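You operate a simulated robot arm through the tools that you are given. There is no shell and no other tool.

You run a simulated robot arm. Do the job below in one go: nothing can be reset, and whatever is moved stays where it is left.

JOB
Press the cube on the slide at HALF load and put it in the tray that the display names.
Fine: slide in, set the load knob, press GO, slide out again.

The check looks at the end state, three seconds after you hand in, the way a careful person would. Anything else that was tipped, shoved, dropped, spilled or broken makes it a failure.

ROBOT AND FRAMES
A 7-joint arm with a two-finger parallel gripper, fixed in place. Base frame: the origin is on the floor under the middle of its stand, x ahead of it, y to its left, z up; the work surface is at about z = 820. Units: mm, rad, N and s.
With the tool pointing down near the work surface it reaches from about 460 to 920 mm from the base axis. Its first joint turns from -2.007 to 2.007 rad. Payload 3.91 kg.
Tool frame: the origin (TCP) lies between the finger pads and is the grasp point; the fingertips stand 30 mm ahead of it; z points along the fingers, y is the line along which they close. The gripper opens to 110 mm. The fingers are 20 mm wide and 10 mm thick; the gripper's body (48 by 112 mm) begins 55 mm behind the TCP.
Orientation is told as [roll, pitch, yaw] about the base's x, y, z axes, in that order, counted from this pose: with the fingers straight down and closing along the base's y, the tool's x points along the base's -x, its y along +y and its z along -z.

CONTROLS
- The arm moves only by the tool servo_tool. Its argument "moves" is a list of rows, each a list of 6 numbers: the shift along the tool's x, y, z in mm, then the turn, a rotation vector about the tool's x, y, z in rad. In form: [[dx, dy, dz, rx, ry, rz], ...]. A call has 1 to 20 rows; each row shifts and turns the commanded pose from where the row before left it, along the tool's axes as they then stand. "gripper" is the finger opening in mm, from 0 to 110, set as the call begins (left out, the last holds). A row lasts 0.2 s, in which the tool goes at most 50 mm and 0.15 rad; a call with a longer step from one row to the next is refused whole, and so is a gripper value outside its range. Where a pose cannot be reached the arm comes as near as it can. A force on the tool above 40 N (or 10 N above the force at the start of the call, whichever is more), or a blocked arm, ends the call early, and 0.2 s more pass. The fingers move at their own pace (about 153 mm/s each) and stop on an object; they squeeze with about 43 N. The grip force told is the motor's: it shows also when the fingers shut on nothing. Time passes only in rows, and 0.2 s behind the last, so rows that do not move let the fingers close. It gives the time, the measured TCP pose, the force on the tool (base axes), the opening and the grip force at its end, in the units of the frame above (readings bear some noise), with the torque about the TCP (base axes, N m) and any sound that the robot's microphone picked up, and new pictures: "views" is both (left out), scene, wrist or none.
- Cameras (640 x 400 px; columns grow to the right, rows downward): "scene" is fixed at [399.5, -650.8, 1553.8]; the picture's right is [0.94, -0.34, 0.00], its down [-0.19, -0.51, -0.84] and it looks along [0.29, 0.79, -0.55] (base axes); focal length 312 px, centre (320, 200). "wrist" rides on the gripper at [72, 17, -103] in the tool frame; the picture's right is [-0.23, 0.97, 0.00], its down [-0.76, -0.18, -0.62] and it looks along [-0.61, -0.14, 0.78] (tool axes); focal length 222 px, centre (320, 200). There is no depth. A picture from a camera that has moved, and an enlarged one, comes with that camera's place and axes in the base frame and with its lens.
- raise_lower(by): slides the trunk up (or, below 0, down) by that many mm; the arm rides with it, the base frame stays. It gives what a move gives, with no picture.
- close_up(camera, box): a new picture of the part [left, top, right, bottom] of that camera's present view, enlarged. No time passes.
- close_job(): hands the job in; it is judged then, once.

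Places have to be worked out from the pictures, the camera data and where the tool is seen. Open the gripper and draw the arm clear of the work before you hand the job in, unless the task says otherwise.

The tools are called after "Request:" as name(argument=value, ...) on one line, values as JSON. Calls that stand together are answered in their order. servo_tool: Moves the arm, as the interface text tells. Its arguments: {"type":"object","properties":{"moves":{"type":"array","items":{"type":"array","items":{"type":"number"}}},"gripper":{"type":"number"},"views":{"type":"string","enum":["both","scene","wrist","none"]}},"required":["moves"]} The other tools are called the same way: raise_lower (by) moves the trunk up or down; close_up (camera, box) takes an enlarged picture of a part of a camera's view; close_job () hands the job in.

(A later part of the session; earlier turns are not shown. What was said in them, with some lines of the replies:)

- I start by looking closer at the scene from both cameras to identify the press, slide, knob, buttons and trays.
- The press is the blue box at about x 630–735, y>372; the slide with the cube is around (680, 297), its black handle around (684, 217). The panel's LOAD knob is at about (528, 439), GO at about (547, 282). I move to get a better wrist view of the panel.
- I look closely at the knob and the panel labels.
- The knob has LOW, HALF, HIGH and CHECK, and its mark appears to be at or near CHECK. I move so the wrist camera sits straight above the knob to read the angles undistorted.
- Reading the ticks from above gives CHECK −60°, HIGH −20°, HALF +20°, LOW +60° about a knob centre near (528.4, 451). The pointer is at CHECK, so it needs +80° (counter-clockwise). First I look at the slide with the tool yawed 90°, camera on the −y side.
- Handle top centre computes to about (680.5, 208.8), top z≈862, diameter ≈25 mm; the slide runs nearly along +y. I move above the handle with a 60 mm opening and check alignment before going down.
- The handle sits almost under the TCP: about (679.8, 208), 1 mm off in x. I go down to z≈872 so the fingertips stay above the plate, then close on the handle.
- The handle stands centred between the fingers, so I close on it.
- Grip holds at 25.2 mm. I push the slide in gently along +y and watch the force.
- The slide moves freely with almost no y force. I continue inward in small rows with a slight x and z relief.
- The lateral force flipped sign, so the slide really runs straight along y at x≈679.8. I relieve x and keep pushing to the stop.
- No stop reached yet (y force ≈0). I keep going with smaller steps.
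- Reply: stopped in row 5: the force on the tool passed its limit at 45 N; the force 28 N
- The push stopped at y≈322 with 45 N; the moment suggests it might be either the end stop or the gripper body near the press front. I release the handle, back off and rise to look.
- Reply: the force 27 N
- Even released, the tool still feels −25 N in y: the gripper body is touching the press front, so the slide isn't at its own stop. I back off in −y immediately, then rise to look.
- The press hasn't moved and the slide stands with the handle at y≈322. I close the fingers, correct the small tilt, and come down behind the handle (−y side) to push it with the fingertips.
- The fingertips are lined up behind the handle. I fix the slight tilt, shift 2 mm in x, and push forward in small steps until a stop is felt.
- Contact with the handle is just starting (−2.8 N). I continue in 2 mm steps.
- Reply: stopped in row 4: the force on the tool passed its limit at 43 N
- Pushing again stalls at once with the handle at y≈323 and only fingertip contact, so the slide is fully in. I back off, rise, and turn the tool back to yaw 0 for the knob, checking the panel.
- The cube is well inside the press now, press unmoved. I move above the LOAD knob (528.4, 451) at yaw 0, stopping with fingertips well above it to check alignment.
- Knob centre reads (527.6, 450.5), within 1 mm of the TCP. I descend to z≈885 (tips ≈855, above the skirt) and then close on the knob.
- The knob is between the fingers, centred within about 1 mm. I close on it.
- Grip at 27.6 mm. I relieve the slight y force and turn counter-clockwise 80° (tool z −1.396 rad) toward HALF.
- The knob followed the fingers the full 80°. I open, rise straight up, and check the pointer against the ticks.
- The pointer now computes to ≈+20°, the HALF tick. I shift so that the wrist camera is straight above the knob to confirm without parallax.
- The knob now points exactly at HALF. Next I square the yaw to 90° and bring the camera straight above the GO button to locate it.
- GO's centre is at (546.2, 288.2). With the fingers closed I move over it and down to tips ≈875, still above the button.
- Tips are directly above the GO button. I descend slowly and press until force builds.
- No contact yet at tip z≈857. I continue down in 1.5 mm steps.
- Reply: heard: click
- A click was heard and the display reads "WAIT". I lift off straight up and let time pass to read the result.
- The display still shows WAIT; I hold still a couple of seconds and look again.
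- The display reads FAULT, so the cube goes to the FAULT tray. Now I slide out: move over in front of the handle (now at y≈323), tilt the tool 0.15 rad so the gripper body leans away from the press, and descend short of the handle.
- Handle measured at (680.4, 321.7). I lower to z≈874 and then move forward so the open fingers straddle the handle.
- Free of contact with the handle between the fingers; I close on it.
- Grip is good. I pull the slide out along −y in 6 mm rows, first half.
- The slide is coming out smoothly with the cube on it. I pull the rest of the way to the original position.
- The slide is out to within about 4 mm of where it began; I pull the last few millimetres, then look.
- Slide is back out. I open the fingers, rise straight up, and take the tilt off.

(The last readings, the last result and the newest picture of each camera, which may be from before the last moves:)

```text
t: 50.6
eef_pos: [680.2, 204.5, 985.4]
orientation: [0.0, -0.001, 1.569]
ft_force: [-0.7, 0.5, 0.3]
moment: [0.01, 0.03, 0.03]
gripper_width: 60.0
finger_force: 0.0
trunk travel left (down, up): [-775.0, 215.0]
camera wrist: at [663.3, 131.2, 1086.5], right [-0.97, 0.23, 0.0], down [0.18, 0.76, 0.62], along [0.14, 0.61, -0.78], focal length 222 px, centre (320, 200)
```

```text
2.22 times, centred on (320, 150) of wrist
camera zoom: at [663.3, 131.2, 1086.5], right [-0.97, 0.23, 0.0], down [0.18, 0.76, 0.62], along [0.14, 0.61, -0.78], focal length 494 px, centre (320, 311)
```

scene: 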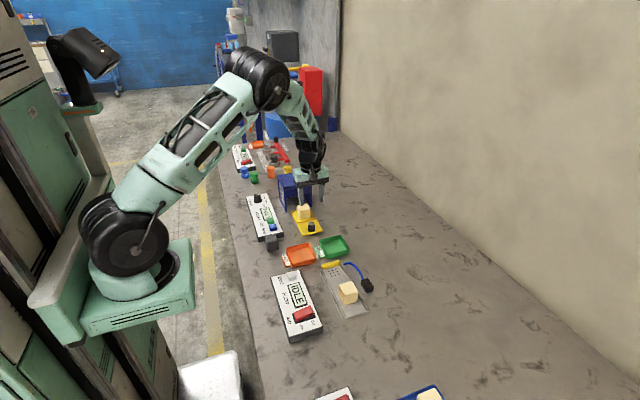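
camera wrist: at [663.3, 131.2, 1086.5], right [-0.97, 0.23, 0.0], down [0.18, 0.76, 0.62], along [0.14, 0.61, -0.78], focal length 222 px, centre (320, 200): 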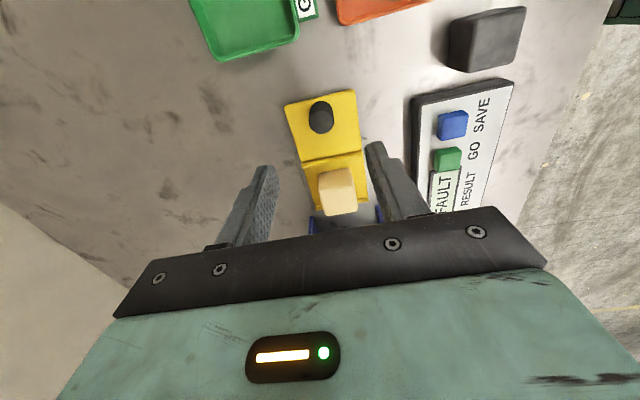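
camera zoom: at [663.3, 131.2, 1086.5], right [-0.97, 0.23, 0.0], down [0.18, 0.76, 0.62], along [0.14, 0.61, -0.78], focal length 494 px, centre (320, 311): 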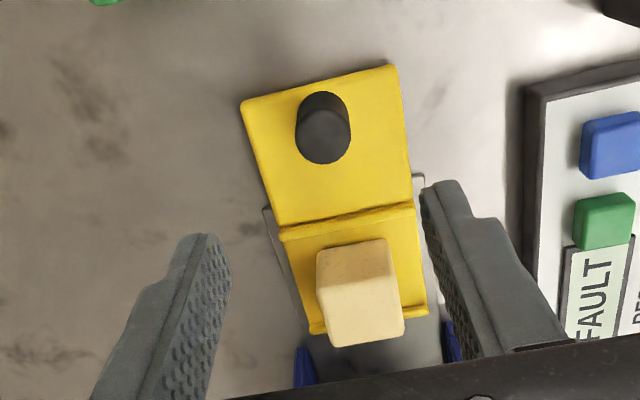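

The cube rides on the slide, and the slide is out. I zoom in on the cube to fix its centre and rotation.

Request:
close_up(camera="wrist", box=[290, 150, 390, 230])

Request:
close_up(camera="scene", box=[285, 190, 335, 240])

Request:
close_up(camera="scene", box=[270, 230, 360, 275])

```text
5.00 times, centred on (340, 190) of wrist
camera zoom: at [663.3, 131.2, 1086.5], right [-0.97, 0.23, 0.0], down [0.18, 0.76, 0.62], along [0.14, 0.61, -0.78], focal length 1111 px, centre (220, 250)
```

zoom: 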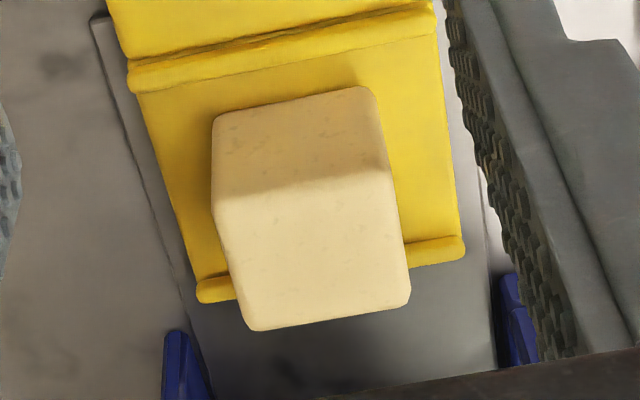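

```text
8.00 times, centred on (310, 215) of scene
camera zoom: at [399.5, -650.8, 1553.8], right [0.94, -0.34, 0.0], down [-0.19, -0.51, -0.84], along [0.29, 0.79, -0.55], focal length 2493 px, centre (400, 80)
```

zoom: 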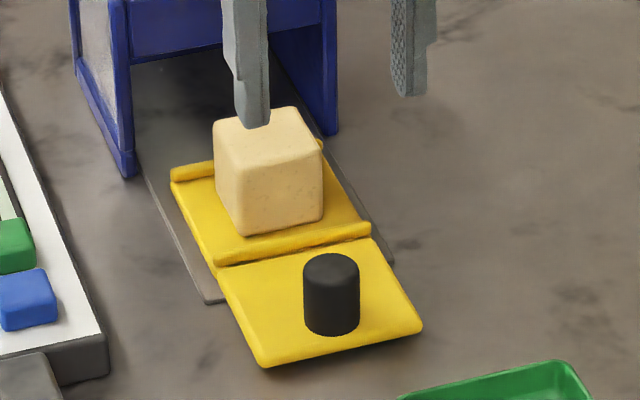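

```text
7.11 times, centred on (315, 252) of scene
camera zoom: at [399.5, -650.8, 1553.8], right [0.94, -0.34, 0.0], down [-0.19, -0.51, -0.84], along [0.29, 0.79, -0.55], focal length 2216 px, centre (356, -173)
```

zoom: 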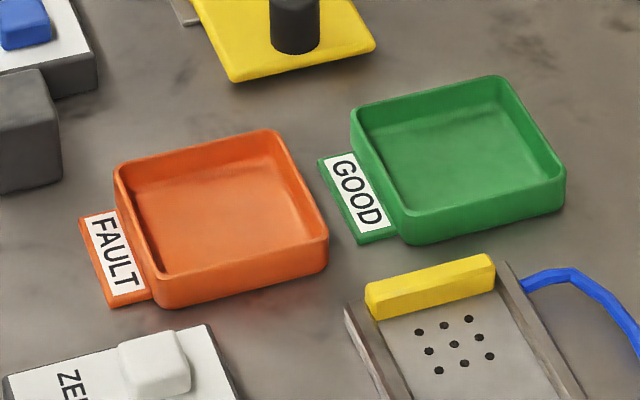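

The cube is axis-aligned, about 41 mm, centred near (680, 302), top z≈874. The FAULT tray is centred at about (606, 96) with its rim near z 838. I move above the cube with a 70 mm opening and check.

Request:
servo_tool(moves=[[-32.6, 0, 0, 0, 0, 0], [-32.6, 0, 0, 0, 0, 0], [-32.6, 0, 0, 0, 0, 0], [0, 0, 27, 0, 0, 0], [0, 0, 27, 0, 0, 0], [0, 0, 0, 0, 0, 0]], gripper=70, views="both")

Request:
close_up(camera="wrist", box=[220, 80, 420, 230])

Request:
close_up(camera="scene", box=[265, 160, 345, 240])

```text
t: 52.0
eef_pos: [680.5, 304.7, 930.3]
orientation: [0.001, 0.0, 1.569]
ft_force: [1.1, -0.2, 0.0]
moment: [-0.03, -0.01, 0.0]
gripper_width: 69.9
finger_force: 0.0
trunk travel left (down, up): [-775.0, 215.0]
camera wrist: at [663.5, 229.5, 1032.4], right [-0.97, 0.23, 0.0], down [0.18, 0.76, 0.62], along [0.14, 0.61, -0.78], focal length 222 px, centre (320, 200)
```

scene: 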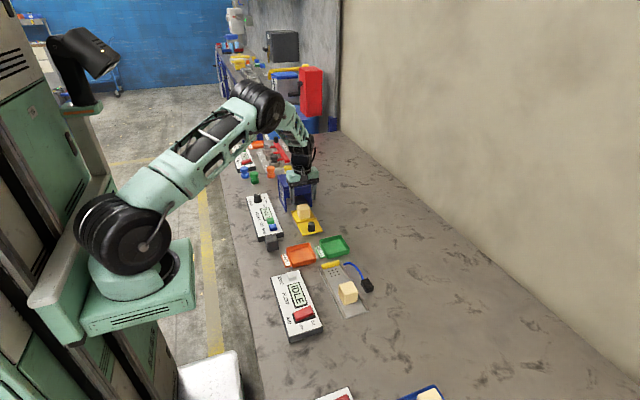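
wrist: 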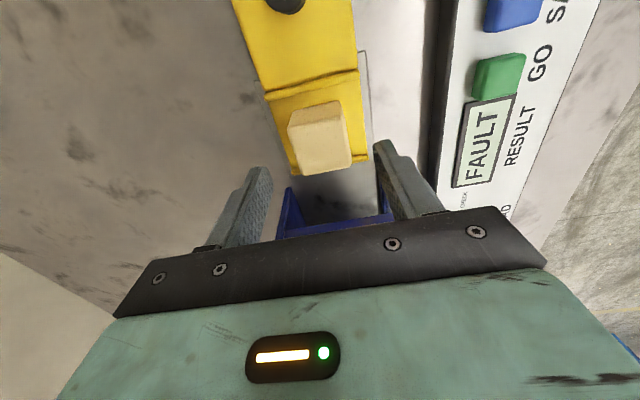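

```text
2.67 times, centred on (320, 155) of wrist
camera zoom: at [663.5, 229.5, 1032.4], right [-0.97, 0.23, 0.0], down [0.18, 0.76, 0.62], along [0.14, 0.61, -0.78], focal length 592 px, centre (320, 320)
```

zoom: 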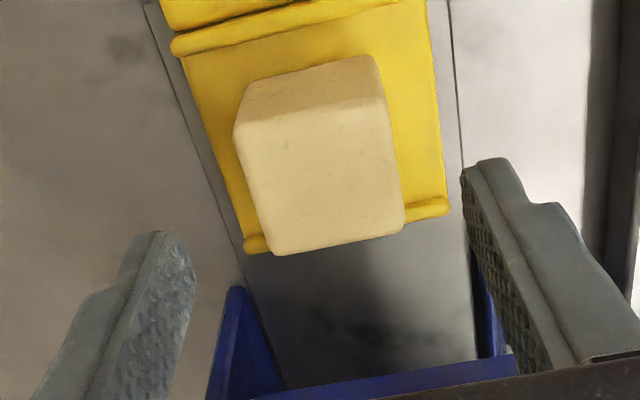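

```text
5.00 times, centred on (305, 200) of scene
camera zoom: at [399.5, -650.8, 1553.8], right [0.94, -0.34, 0.0], down [-0.19, -0.51, -0.84], along [0.29, 0.79, -0.55], focal length 1558 px, centre (395, 200)
```

zoom: 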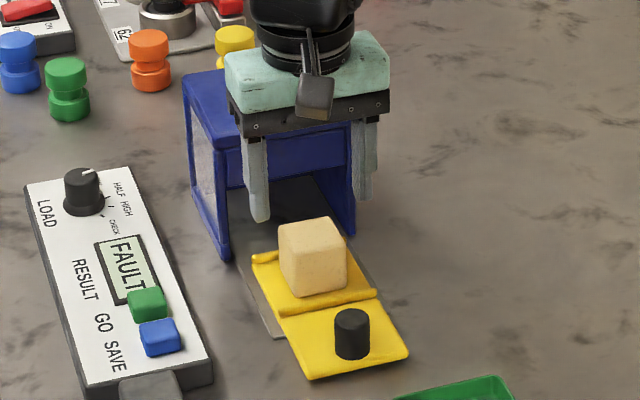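

Cube top centre now reads (679.1, 301.4), z≈874; the TCP needs about 3 mm back in y. I correct and descend to z≈882 so the tips grip the upper half of the cube.

Request:
servo_tool(moves=[[3, 1, 16, 0, 0, 0], [0, 0, 16, 0, 0, 0], [0, 0, 16, 0, 0, 0], [0, 0, 0, 0, 0, 0]], gripper=70, views="both")

Request:
close_up(camera="wrist", box=[220, 80, 420, 230])

Request:
close_up(camera="scene", box=[265, 160, 345, 240])

```text
t: 53.0
eef_pos: [679.3, 300.4, 882.7]
orientation: [0.0, 0.0, 1.571]
ft_force: [-0.1, -0.2, 0.1]
moment: [0.04, -0.02, 0.02]
gripper_width: 70.0
finger_force: 0.0
trunk travel left (down, up): [-775.0, 215.0]
camera wrist: at [662.0, 226.8, 984.3], right [-0.97, 0.23, 0.0], down [0.18, 0.76, 0.62], along [0.14, 0.61, -0.78], focal length 222 px, centre (320, 200)
```

scene: 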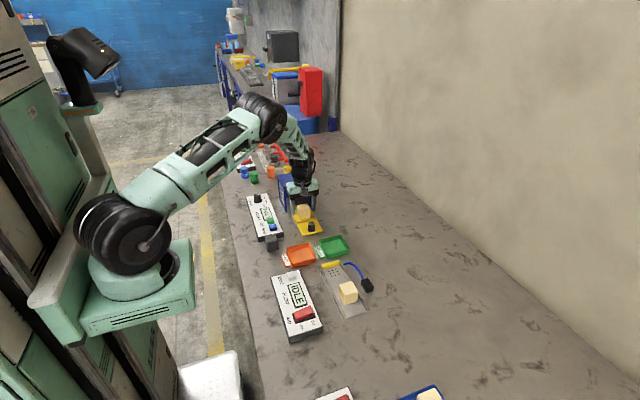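
wrist: 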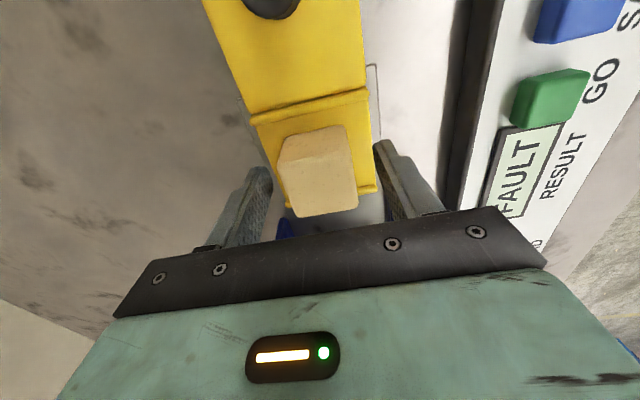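

```text
2.67 times, centred on (320, 155) of wrist
camera zoom: at [662.0, 226.8, 984.3], right [-0.97, 0.23, 0.0], down [0.18, 0.76, 0.62], along [0.14, 0.61, -0.78], focal length 592 px, centre (320, 320)
```

zoom: 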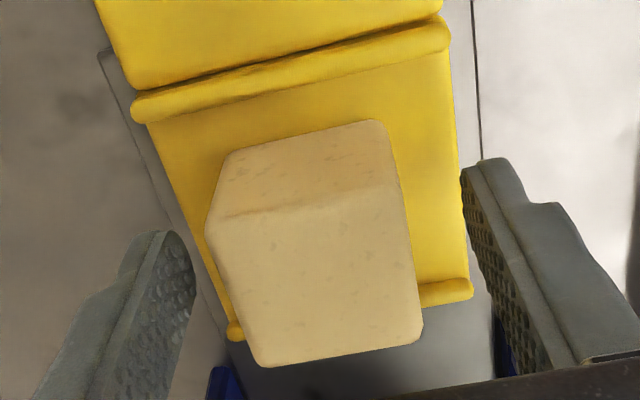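

```text
5.00 times, centred on (305, 200) of scene
camera zoom: at [399.5, -650.8, 1553.8], right [0.94, -0.34, 0.0], down [-0.19, -0.51, -0.84], along [0.29, 0.79, -0.55], focal length 1558 px, centre (395, 200)
```

zoom: 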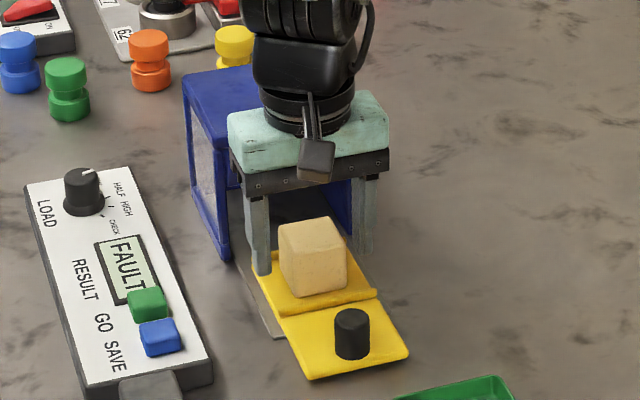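

Cube centred within 1 mm between the fingers. I close on it.

Request:
servo_tool(moves=[[0, 0, 0, 0, 0, 0], [0, 0, 0, 0, 0, 0], [0, 0, 0, 0, 0, 0]], gripper=30, views="none")

```text
t: 53.8
eef_pos: [677.8, 300.4, 881.1]
orientation: [-0.001, -0.001, 1.568]
ft_force: [0.8, 1.2, -0.3]
moment: [-0.01, -0.02, 0.03]
gripper_width: 42.6
finger_force: 42.6
trunk travel left (down, up): [-775.0, 215.0]
```

Gripped at 42.6 mm with 43 N. I lift slowly to clear the slide and check the hold.

Request:
servo_tool(moves=[[0, 0, -8, 0, 0, 0], [0, 0, -15, 0, 0, 0], [0, 0, -20, 0, 0, 0], [0, 0, -25, 0, 0, 0], [0, 0, 0, 0, 0, 0]], gripper=30, views="both")

Request:
close_up(camera="scene", box=[265, 160, 345, 240])

```text
t: 55.0
eef_pos: [678.7, 299.5, 949.7]
orientation: [0.0, -0.002, 1.569]
ft_force: [-0.5, 0.2, -0.5]
moment: [0.01, 0.0, 0.0]
gripper_width: 42.8
finger_force: 43.4
trunk travel left (down, up): [-775.0, 215.0]
camera wrist: at [662.4, 226.3, 1052.7], right [-0.97, 0.23, 0.0], down [0.18, 0.76, 0.62], along [0.14, 0.61, -0.78], focal length 222 px, centre (320, 200)
```

scene: 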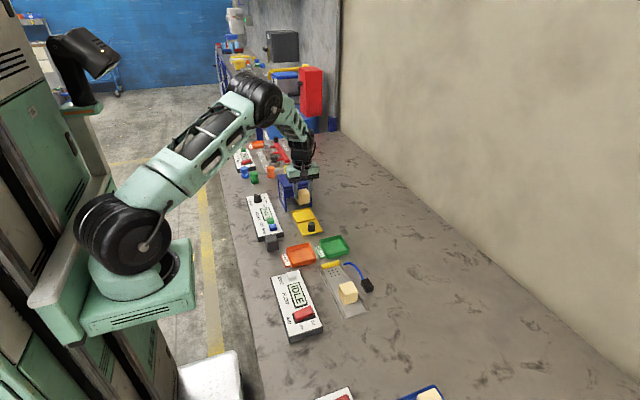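
wrist: 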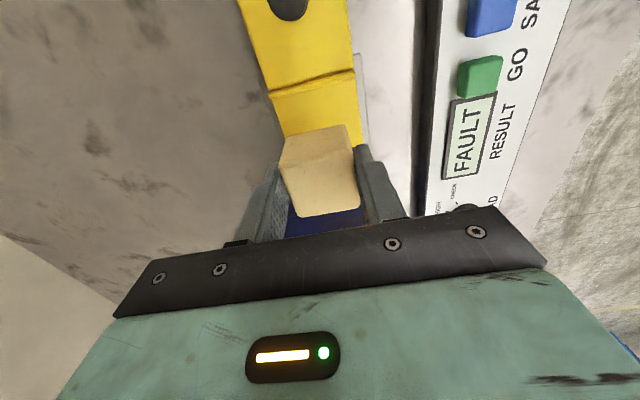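

```text
5.00 times, centred on (305, 200) of scene
camera zoom: at [399.5, -650.8, 1553.8], right [0.94, -0.34, 0.0], down [-0.19, -0.51, -0.84], along [0.29, 0.79, -0.55], focal length 1558 px, centre (395, 200)
```

zoom: 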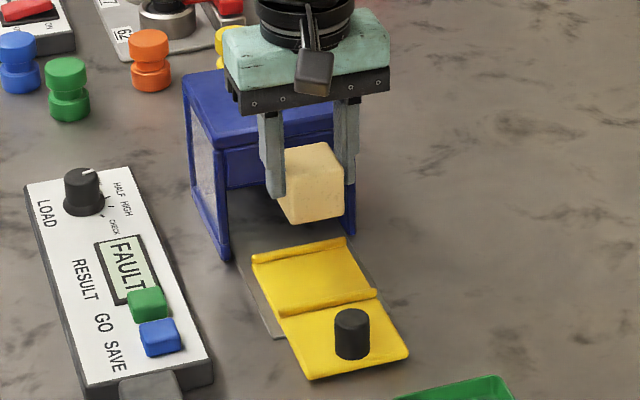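

The cube is held securely; the slide stays out. I carry it over the FAULT tray at (606, 96).

Request:
servo_tool(moves=[[34, 12.1, 0, 0, 0, 0], [34, 12.1, 0, 0, 0, 0], [34, 12.1, 0, 0, 0, 0], [34, 12.1, 0, 0, 0, 0], [34, 12.1, 0, 0, 0, 0], [34, 12.1, 0, 0, 0, 0], [0, 0, 0, 0, 0, 0]], gripper=30, views="both")

Request:
close_up(camera="scene", box=[260, 200, 360, 280])

Request:
close_up(camera="wrist", box=[200, 60, 440, 230])

```text
t: 56.6
eef_pos: [605.8, 94.5, 949.4]
orientation: [-0.002, 0.0, 1.569]
ft_force: [0.4, -0.7, 0.4]
moment: [0.02, 0.04, 0.01]
gripper_width: 42.5
finger_force: 43.2
trunk travel left (down, up): [-775.0, 215.0]
camera wrist: at [588.4, 22.5, 1051.9], right [-0.97, 0.23, 0.0], down [0.18, 0.76, 0.62], along [0.14, 0.61, -0.78], focal length 222 px, centre (320, 200)
```

scene: 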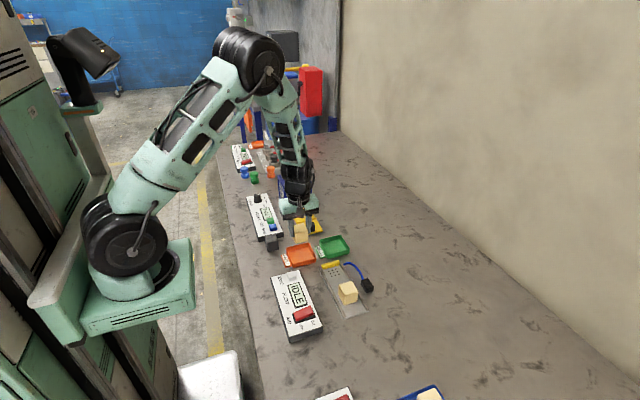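
wrist: 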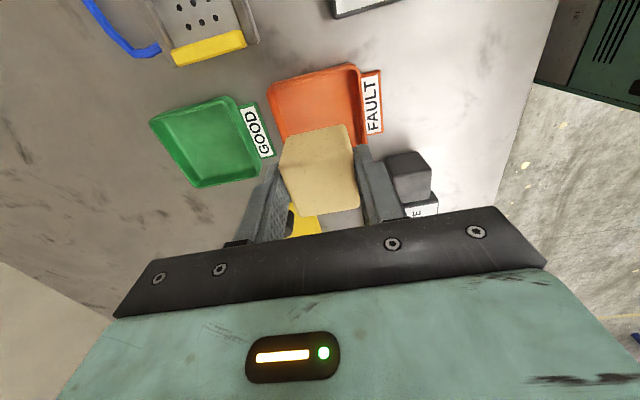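

```text
5.00 times, centred on (310, 240) of scene
camera zoom: at [399.5, -650.8, 1553.8], right [0.94, -0.34, 0.0], down [-0.19, -0.51, -0.84], along [0.29, 0.79, -0.55], focal length 1558 px, centre (370, 0)
```

zoom: 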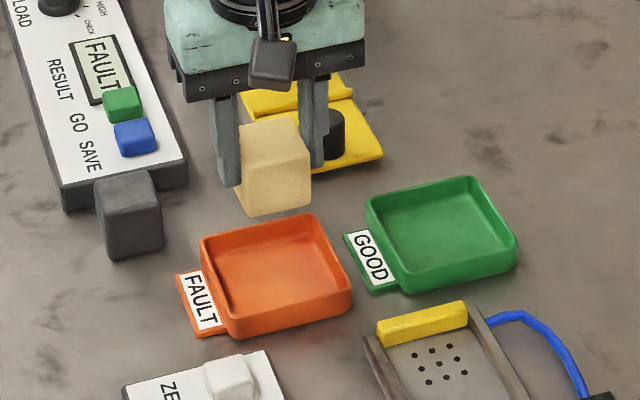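

```text
2.35 times, centred on (320, 145) of wrist
camera zoom: at [588.4, 22.5, 1051.9], right [-0.97, 0.23, 0.0], down [0.18, 0.76, 0.62], along [0.14, 0.61, -0.78], focal length 523 px, centre (320, 329)
```

zoom: 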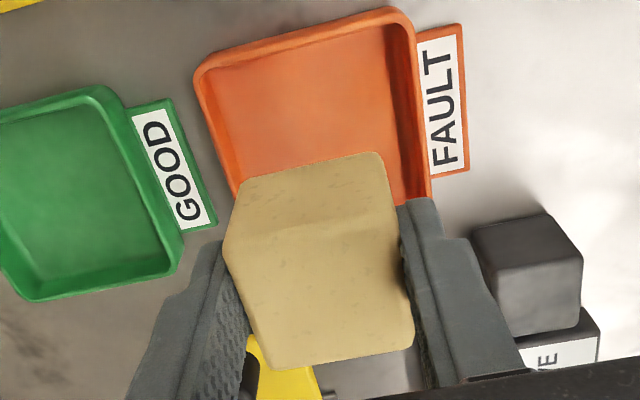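

The tray centre checks out at (604.5, 95); the cube is right above it. I lower to just above the tray floor.

Request:
servo_tool(moves=[[0, 1, 18, 0, 0, 0], [0, 0, 18, 0, 0, 0], [0, 0, 17, 0, 0, 0], [0, 0, 14, 0, 0, 0], [0, 0, 0, 0, 0, 0]], gripper=30, views="scene")

Request:
close_up(camera="scene", box=[260, 200, 360, 280])

```text
t: 57.8
eef_pos: [606.0, 95.5, 883.7]
orientation: [0.002, -0.002, 1.569]
ft_force: [0.1, 0.7, 0.0]
moment: [0.0, 0.0, 0.01]
gripper_width: 42.6
finger_force: 43.3
trunk travel left (down, up): [-775.0, 215.0]
```

scene: 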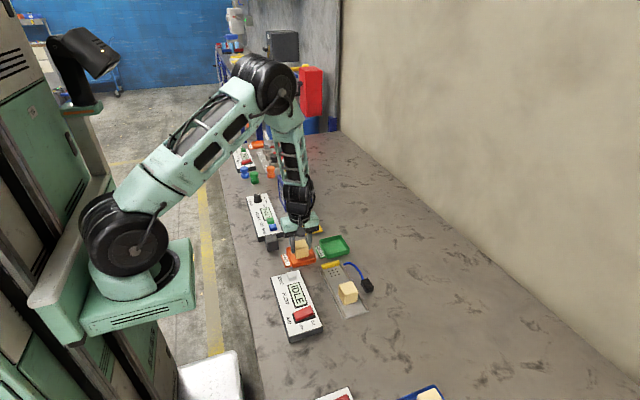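

```text
5.00 times, centred on (310, 240) of scene
camera zoom: at [399.5, -650.8, 1553.8], right [0.94, -0.34, 0.0], down [-0.19, -0.51, -0.84], along [0.29, 0.79, -0.55], focal length 1558 px, centre (370, 0)
```

zoom: 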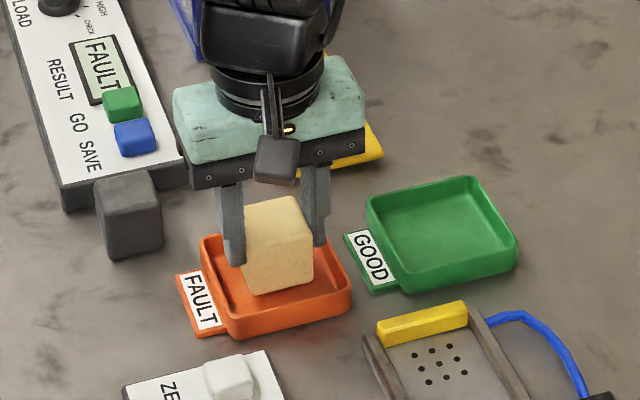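

The cube is inside the tray walls, just above the floor. I lower in 1.5 mm steps until light contact.

Request:
servo_tool(moves=[[0, 0, 1.5, 0, 0, 0], [0, 0, 1.5, 0, 0, 0], [0, 0, 1.5, 0, 0, 0], [0, 0, 1.5, 0, 0, 0]], gripper=30, views="none")

```text
t: 58.8
eef_pos: [605.7, 95.3, 877.9]
orientation: [0.0, -0.003, 1.568]
ft_force: [0.6, 0.2, 0.0]
moment: [0.03, 0.01, -0.01]
gripper_width: 42.7
finger_force: 42.4
trunk travel left (down, up): [-775.0, 215.0]
```

Still no contact; two more millimetres at a time.

Request:
servo_tool(moves=[[0, 0, 1.2, 0, 0, 0], [0, 0, 1.2, 0, 0, 0], [0, 0, 1.2, 0, 0, 0]], gripper=30, views="scene")

Request:
close_up(camera="scene", box=[275, 215, 335, 265])

```text
t: 59.6
eef_pos: [605.5, 96.1, 874.0]
orientation: [0.0, -0.001, 1.57]
ft_force: [-0.5, 0.5, 1.2]
moment: [0.02, 0.07, 0.05]
gripper_width: 42.7
finger_force: 43.2
trunk travel left (down, up): [-775.0, 215.0]
```

scene: 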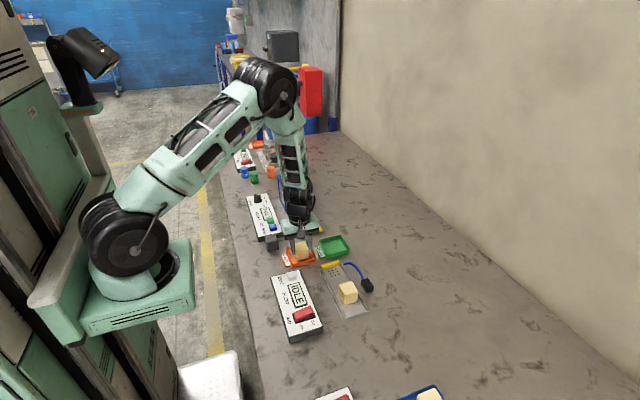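

```text
8.00 times, centred on (305, 240) of scene
camera zoom: at [399.5, -650.8, 1553.8], right [0.94, -0.34, 0.0], down [-0.19, -0.51, -0.84], along [0.29, 0.79, -0.55], focal length 2493 px, centre (440, -120)
```

zoom: 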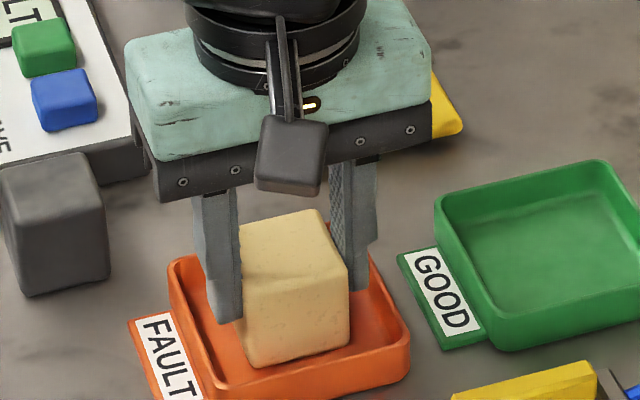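

Contact is just beginning. One more small step to seat it.

Request:
servo_tool(moves=[[0, 0, 1, 0, 0, 0], [0, 0, 1, 0, 0, 0]], gripper=30, views="none")

```text
t: 60.2
eef_pos: [605.4, 96.4, 873.7]
orientation: [-0.003, -0.001, 1.569]
ft_force: [-3.1, -2.8, 28.2]
moment: [0.02, 0.3, 0.04]
gripper_width: 42.7
finger_force: 43.2
trunk travel left (down, up): [-775.0, 215.0]
```

The cube rests on the floor (28 N). I ease up 1 mm and open the fingers slightly.

Request:
servo_tool(moves=[[0, 0, -1.3, 0, 0, 0], [0, 0, 0, 0, 0, 0]], gripper=30, views="none")

Request:
servo_tool(moves=[[0, 0, 0, 0, 0, 0], [0, 0, 0, 0, 0, 0], [0, 0, 0, 0, 0, 0]], gripper=54, views="both")

Request:
close_up(camera="scene", box=[275, 215, 335, 265])

```text
t: 60.8
eef_pos: [605.6, 95.2, 873.8]
orientation: [-0.001, 0.0, 1.569]
ft_force: [0.5, -1.7, 24.6]
moment: [-0.02, 0.03, -0.01]
gripper_width: 42.6
finger_force: 42.7
trunk travel left (down, up): [-775.0, 215.0]
```

```text
t: 61.6
eef_pos: [606.6, 95.9, 873.2]
orientation: [0.0, 0.001, 1.57]
ft_force: [-0.1, 0.4, 0.0]
moment: [-0.03, 0.0, 0.02]
gripper_width: 53.9
finger_force: 0.0
trunk travel left (down, up): [-775.0, 215.0]
camera wrist: at [588.5, 22.6, 975.1], right [-0.97, 0.23, 0.0], down [0.18, 0.76, 0.62], along [0.14, 0.61, -0.78], focal length 222 px, centre (320, 200)
```

scene: 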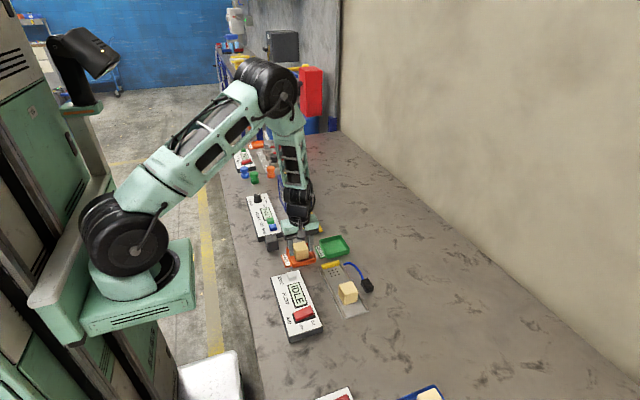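
wrist: 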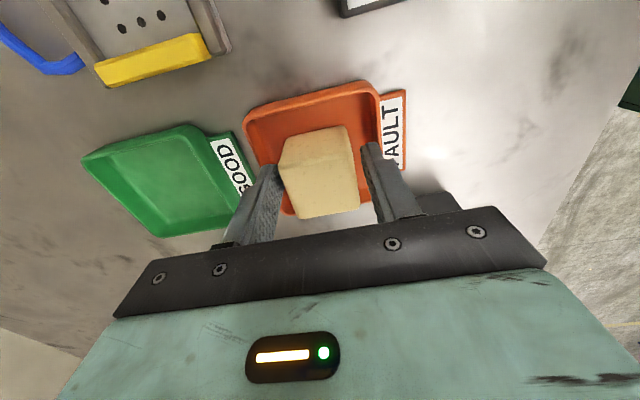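

```text
8.00 times, centred on (305, 240) of scene
camera zoom: at [399.5, -650.8, 1553.8], right [0.94, -0.34, 0.0], down [-0.19, -0.51, -0.84], along [0.29, 0.79, -0.55], focal length 2493 px, centre (440, -120)
```

zoom: 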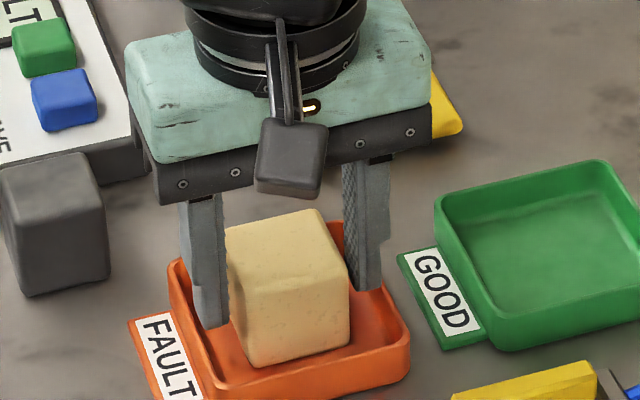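

The cube is free and sits flat in the FAULT tray. I rise straight up, then draw the arm back clear, and inspect the whole scene.

Request:
servo_tool(moves=[[0, 0, -15, 0, 0, 0], [0, 0, -35, 0, 0, 0], [0, 0, -45, 0, 0, 0], [0, 0, -45, 0, 0, 0], [0, 0, -45, 0, 0, 0], [0, 0, -45, 0, 0, 0], [0, 40, 0, 0, 0, 0], [0, 40, 0, 0, 0, 0], [0, 0, 0, 0, 0, 0]], gripper=54, views="both")

Request:
close_up(camera="scene", box=[235, 165, 365, 275])

Request:
close_up(camera="scene", box=[275, 225, 335, 275])

```text
t: 63.6
eef_pos: [526.2, 96.3, 1102.8]
orientation: [-0.001, -0.002, 1.568]
ft_force: [0.3, 0.2, -0.5]
moment: [-0.02, 0.0, 0.02]
gripper_width: 54.1
finger_force: 0.0
trunk travel left (down, up): [-775.0, 215.0]
camera wrist: at [508.3, 22.7, 1204.9], right [-0.97, 0.23, 0.0], down [0.18, 0.76, 0.62], along [0.14, 0.61, -0.78], focal length 222 px, centre (320, 200)
```

scene: 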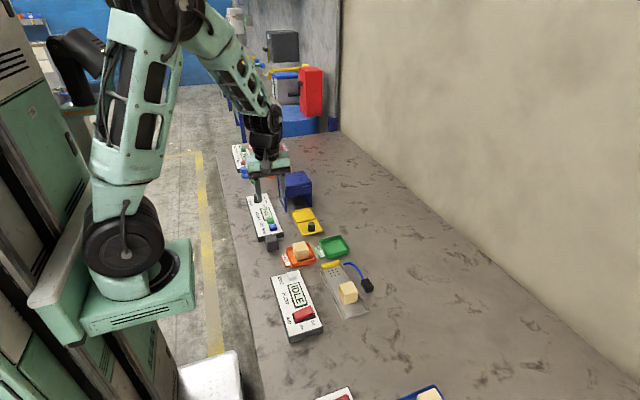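
wrist: 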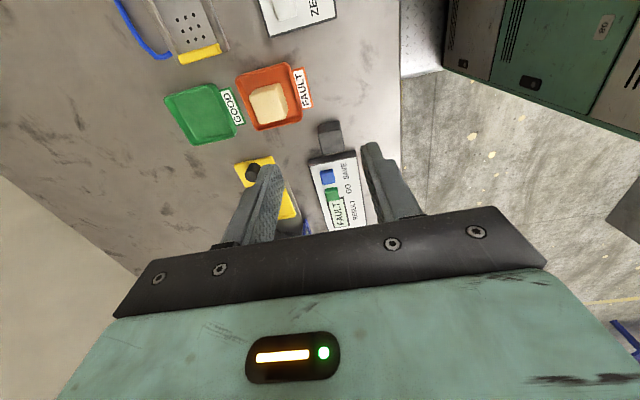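

```text
3.64 times, centred on (300, 220) of scene
camera zoom: at [399.5, -650.8, 1553.8], right [0.94, -0.34, 0.0], down [-0.19, -0.51, -0.84], along [0.29, 0.79, -0.55], focal length 1133 px, centre (393, 127)
```

zoom: 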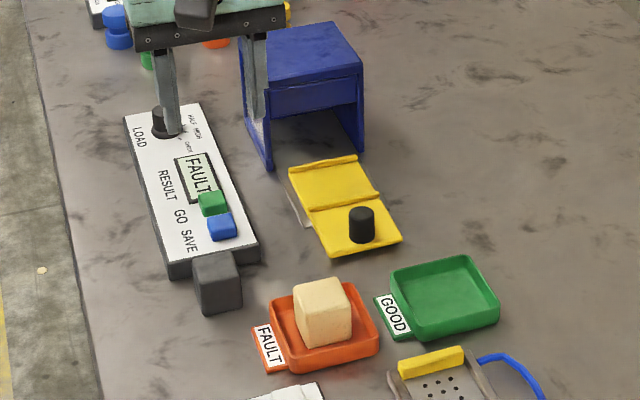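

```text
8.00 times, centred on (305, 250) of scene
camera zoom: at [399.5, -650.8, 1553.8], right [0.94, -0.34, 0.0], down [-0.19, -0.51, -0.84], along [0.29, 0.79, -0.55], focal length 2493 px, centre (440, -200)
```

zoom: 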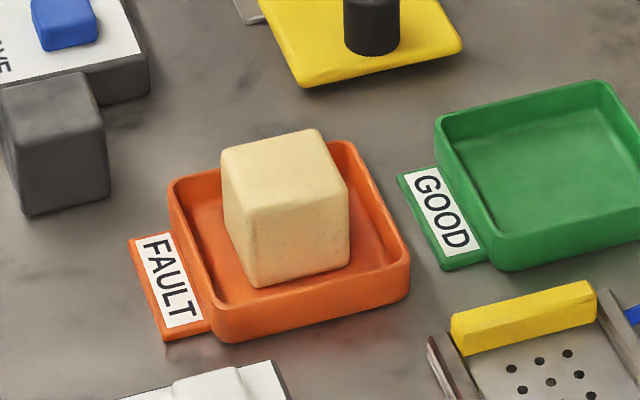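

The cube sits flat in the FAULT tray; slide, press, panel and block are where they were to within a pixel. I open the gripper fully and draw the arm a bit higher before handing in.

Request:
servo_tool(moves=[[0, 0, -30, 0, 0, 0], [0, 0, -30, 0, 0, 0], [0, 0, 0, 0, 0, 0], [0, 0, 0, 0, 0, 0]], gripper=110, views="scene")

Request:
close_up(camera="scene", box=[235, 140, 365, 275])

```text
t: 64.6
eef_pos: [524.9, 95.4, 1163.2]
orientation: [0.0, -0.001, 1.568]
ft_force: [-0.5, 0.4, -0.2]
moment: [-0.04, -0.02, 0.03]
gripper_width: 109.8
finger_force: 0.0
trunk travel left (down, up): [-775.0, 215.0]
```

scene: 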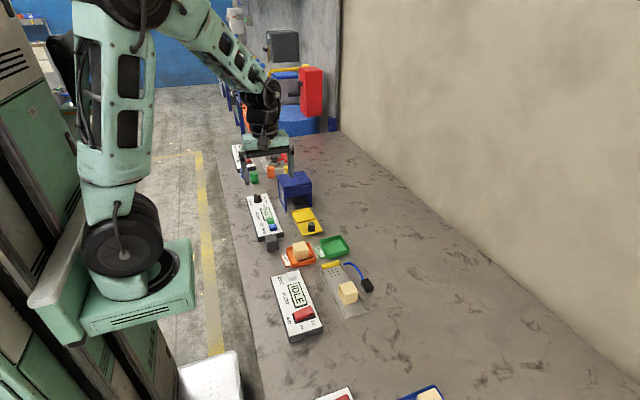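

```text
2.96 times, centred on (300, 208) of scene
camera zoom: at [399.5, -650.8, 1553.8], right [0.94, -0.34, 0.0], down [-0.19, -0.51, -0.84], along [0.29, 0.79, -0.55], focal length 923 px, centre (379, 178)
```

zoom: 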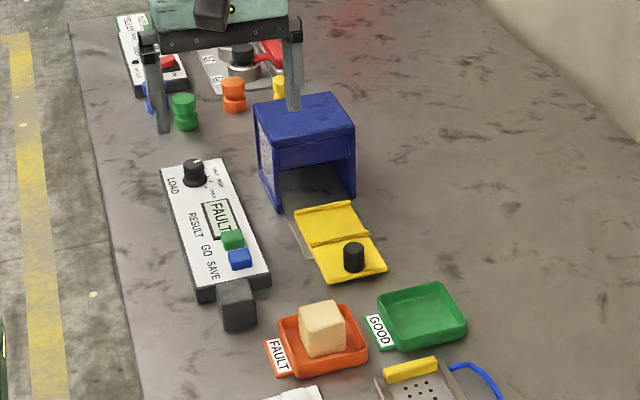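

The load is at HALF, the press ran once, and the display reads FAULT. The cube rests in the FAULT tray, the slide is out, and the arm is clear with the gripper open, so I hand in.

Request:
close_job()

```text
The job is handed in.
```

I pressed the cube at HALF load. The display read FAULT, so I put the cube in the FAULT tray and handed the job in.

- **Slide:** I pushed it in to its stop before pressing GO, then pulled it back out to its starting position.
- **Load knob:** it was at CHECK; I turned it to HALF and confirmed the pointer from directly above. It is still at HALF.
- **Press:** one press of GO. The display went from WAIT to FAULT.
- **Contact with the press:** while pushing the slide in, the gripper body touched the front of the press at up to about 45 N. I backed off. Later pictures show the press, panel and grey block in the same places as at the start.
- **End state:** the cube sits flat in the FAULT tray, the gripper is open and the arm is clear of the work.
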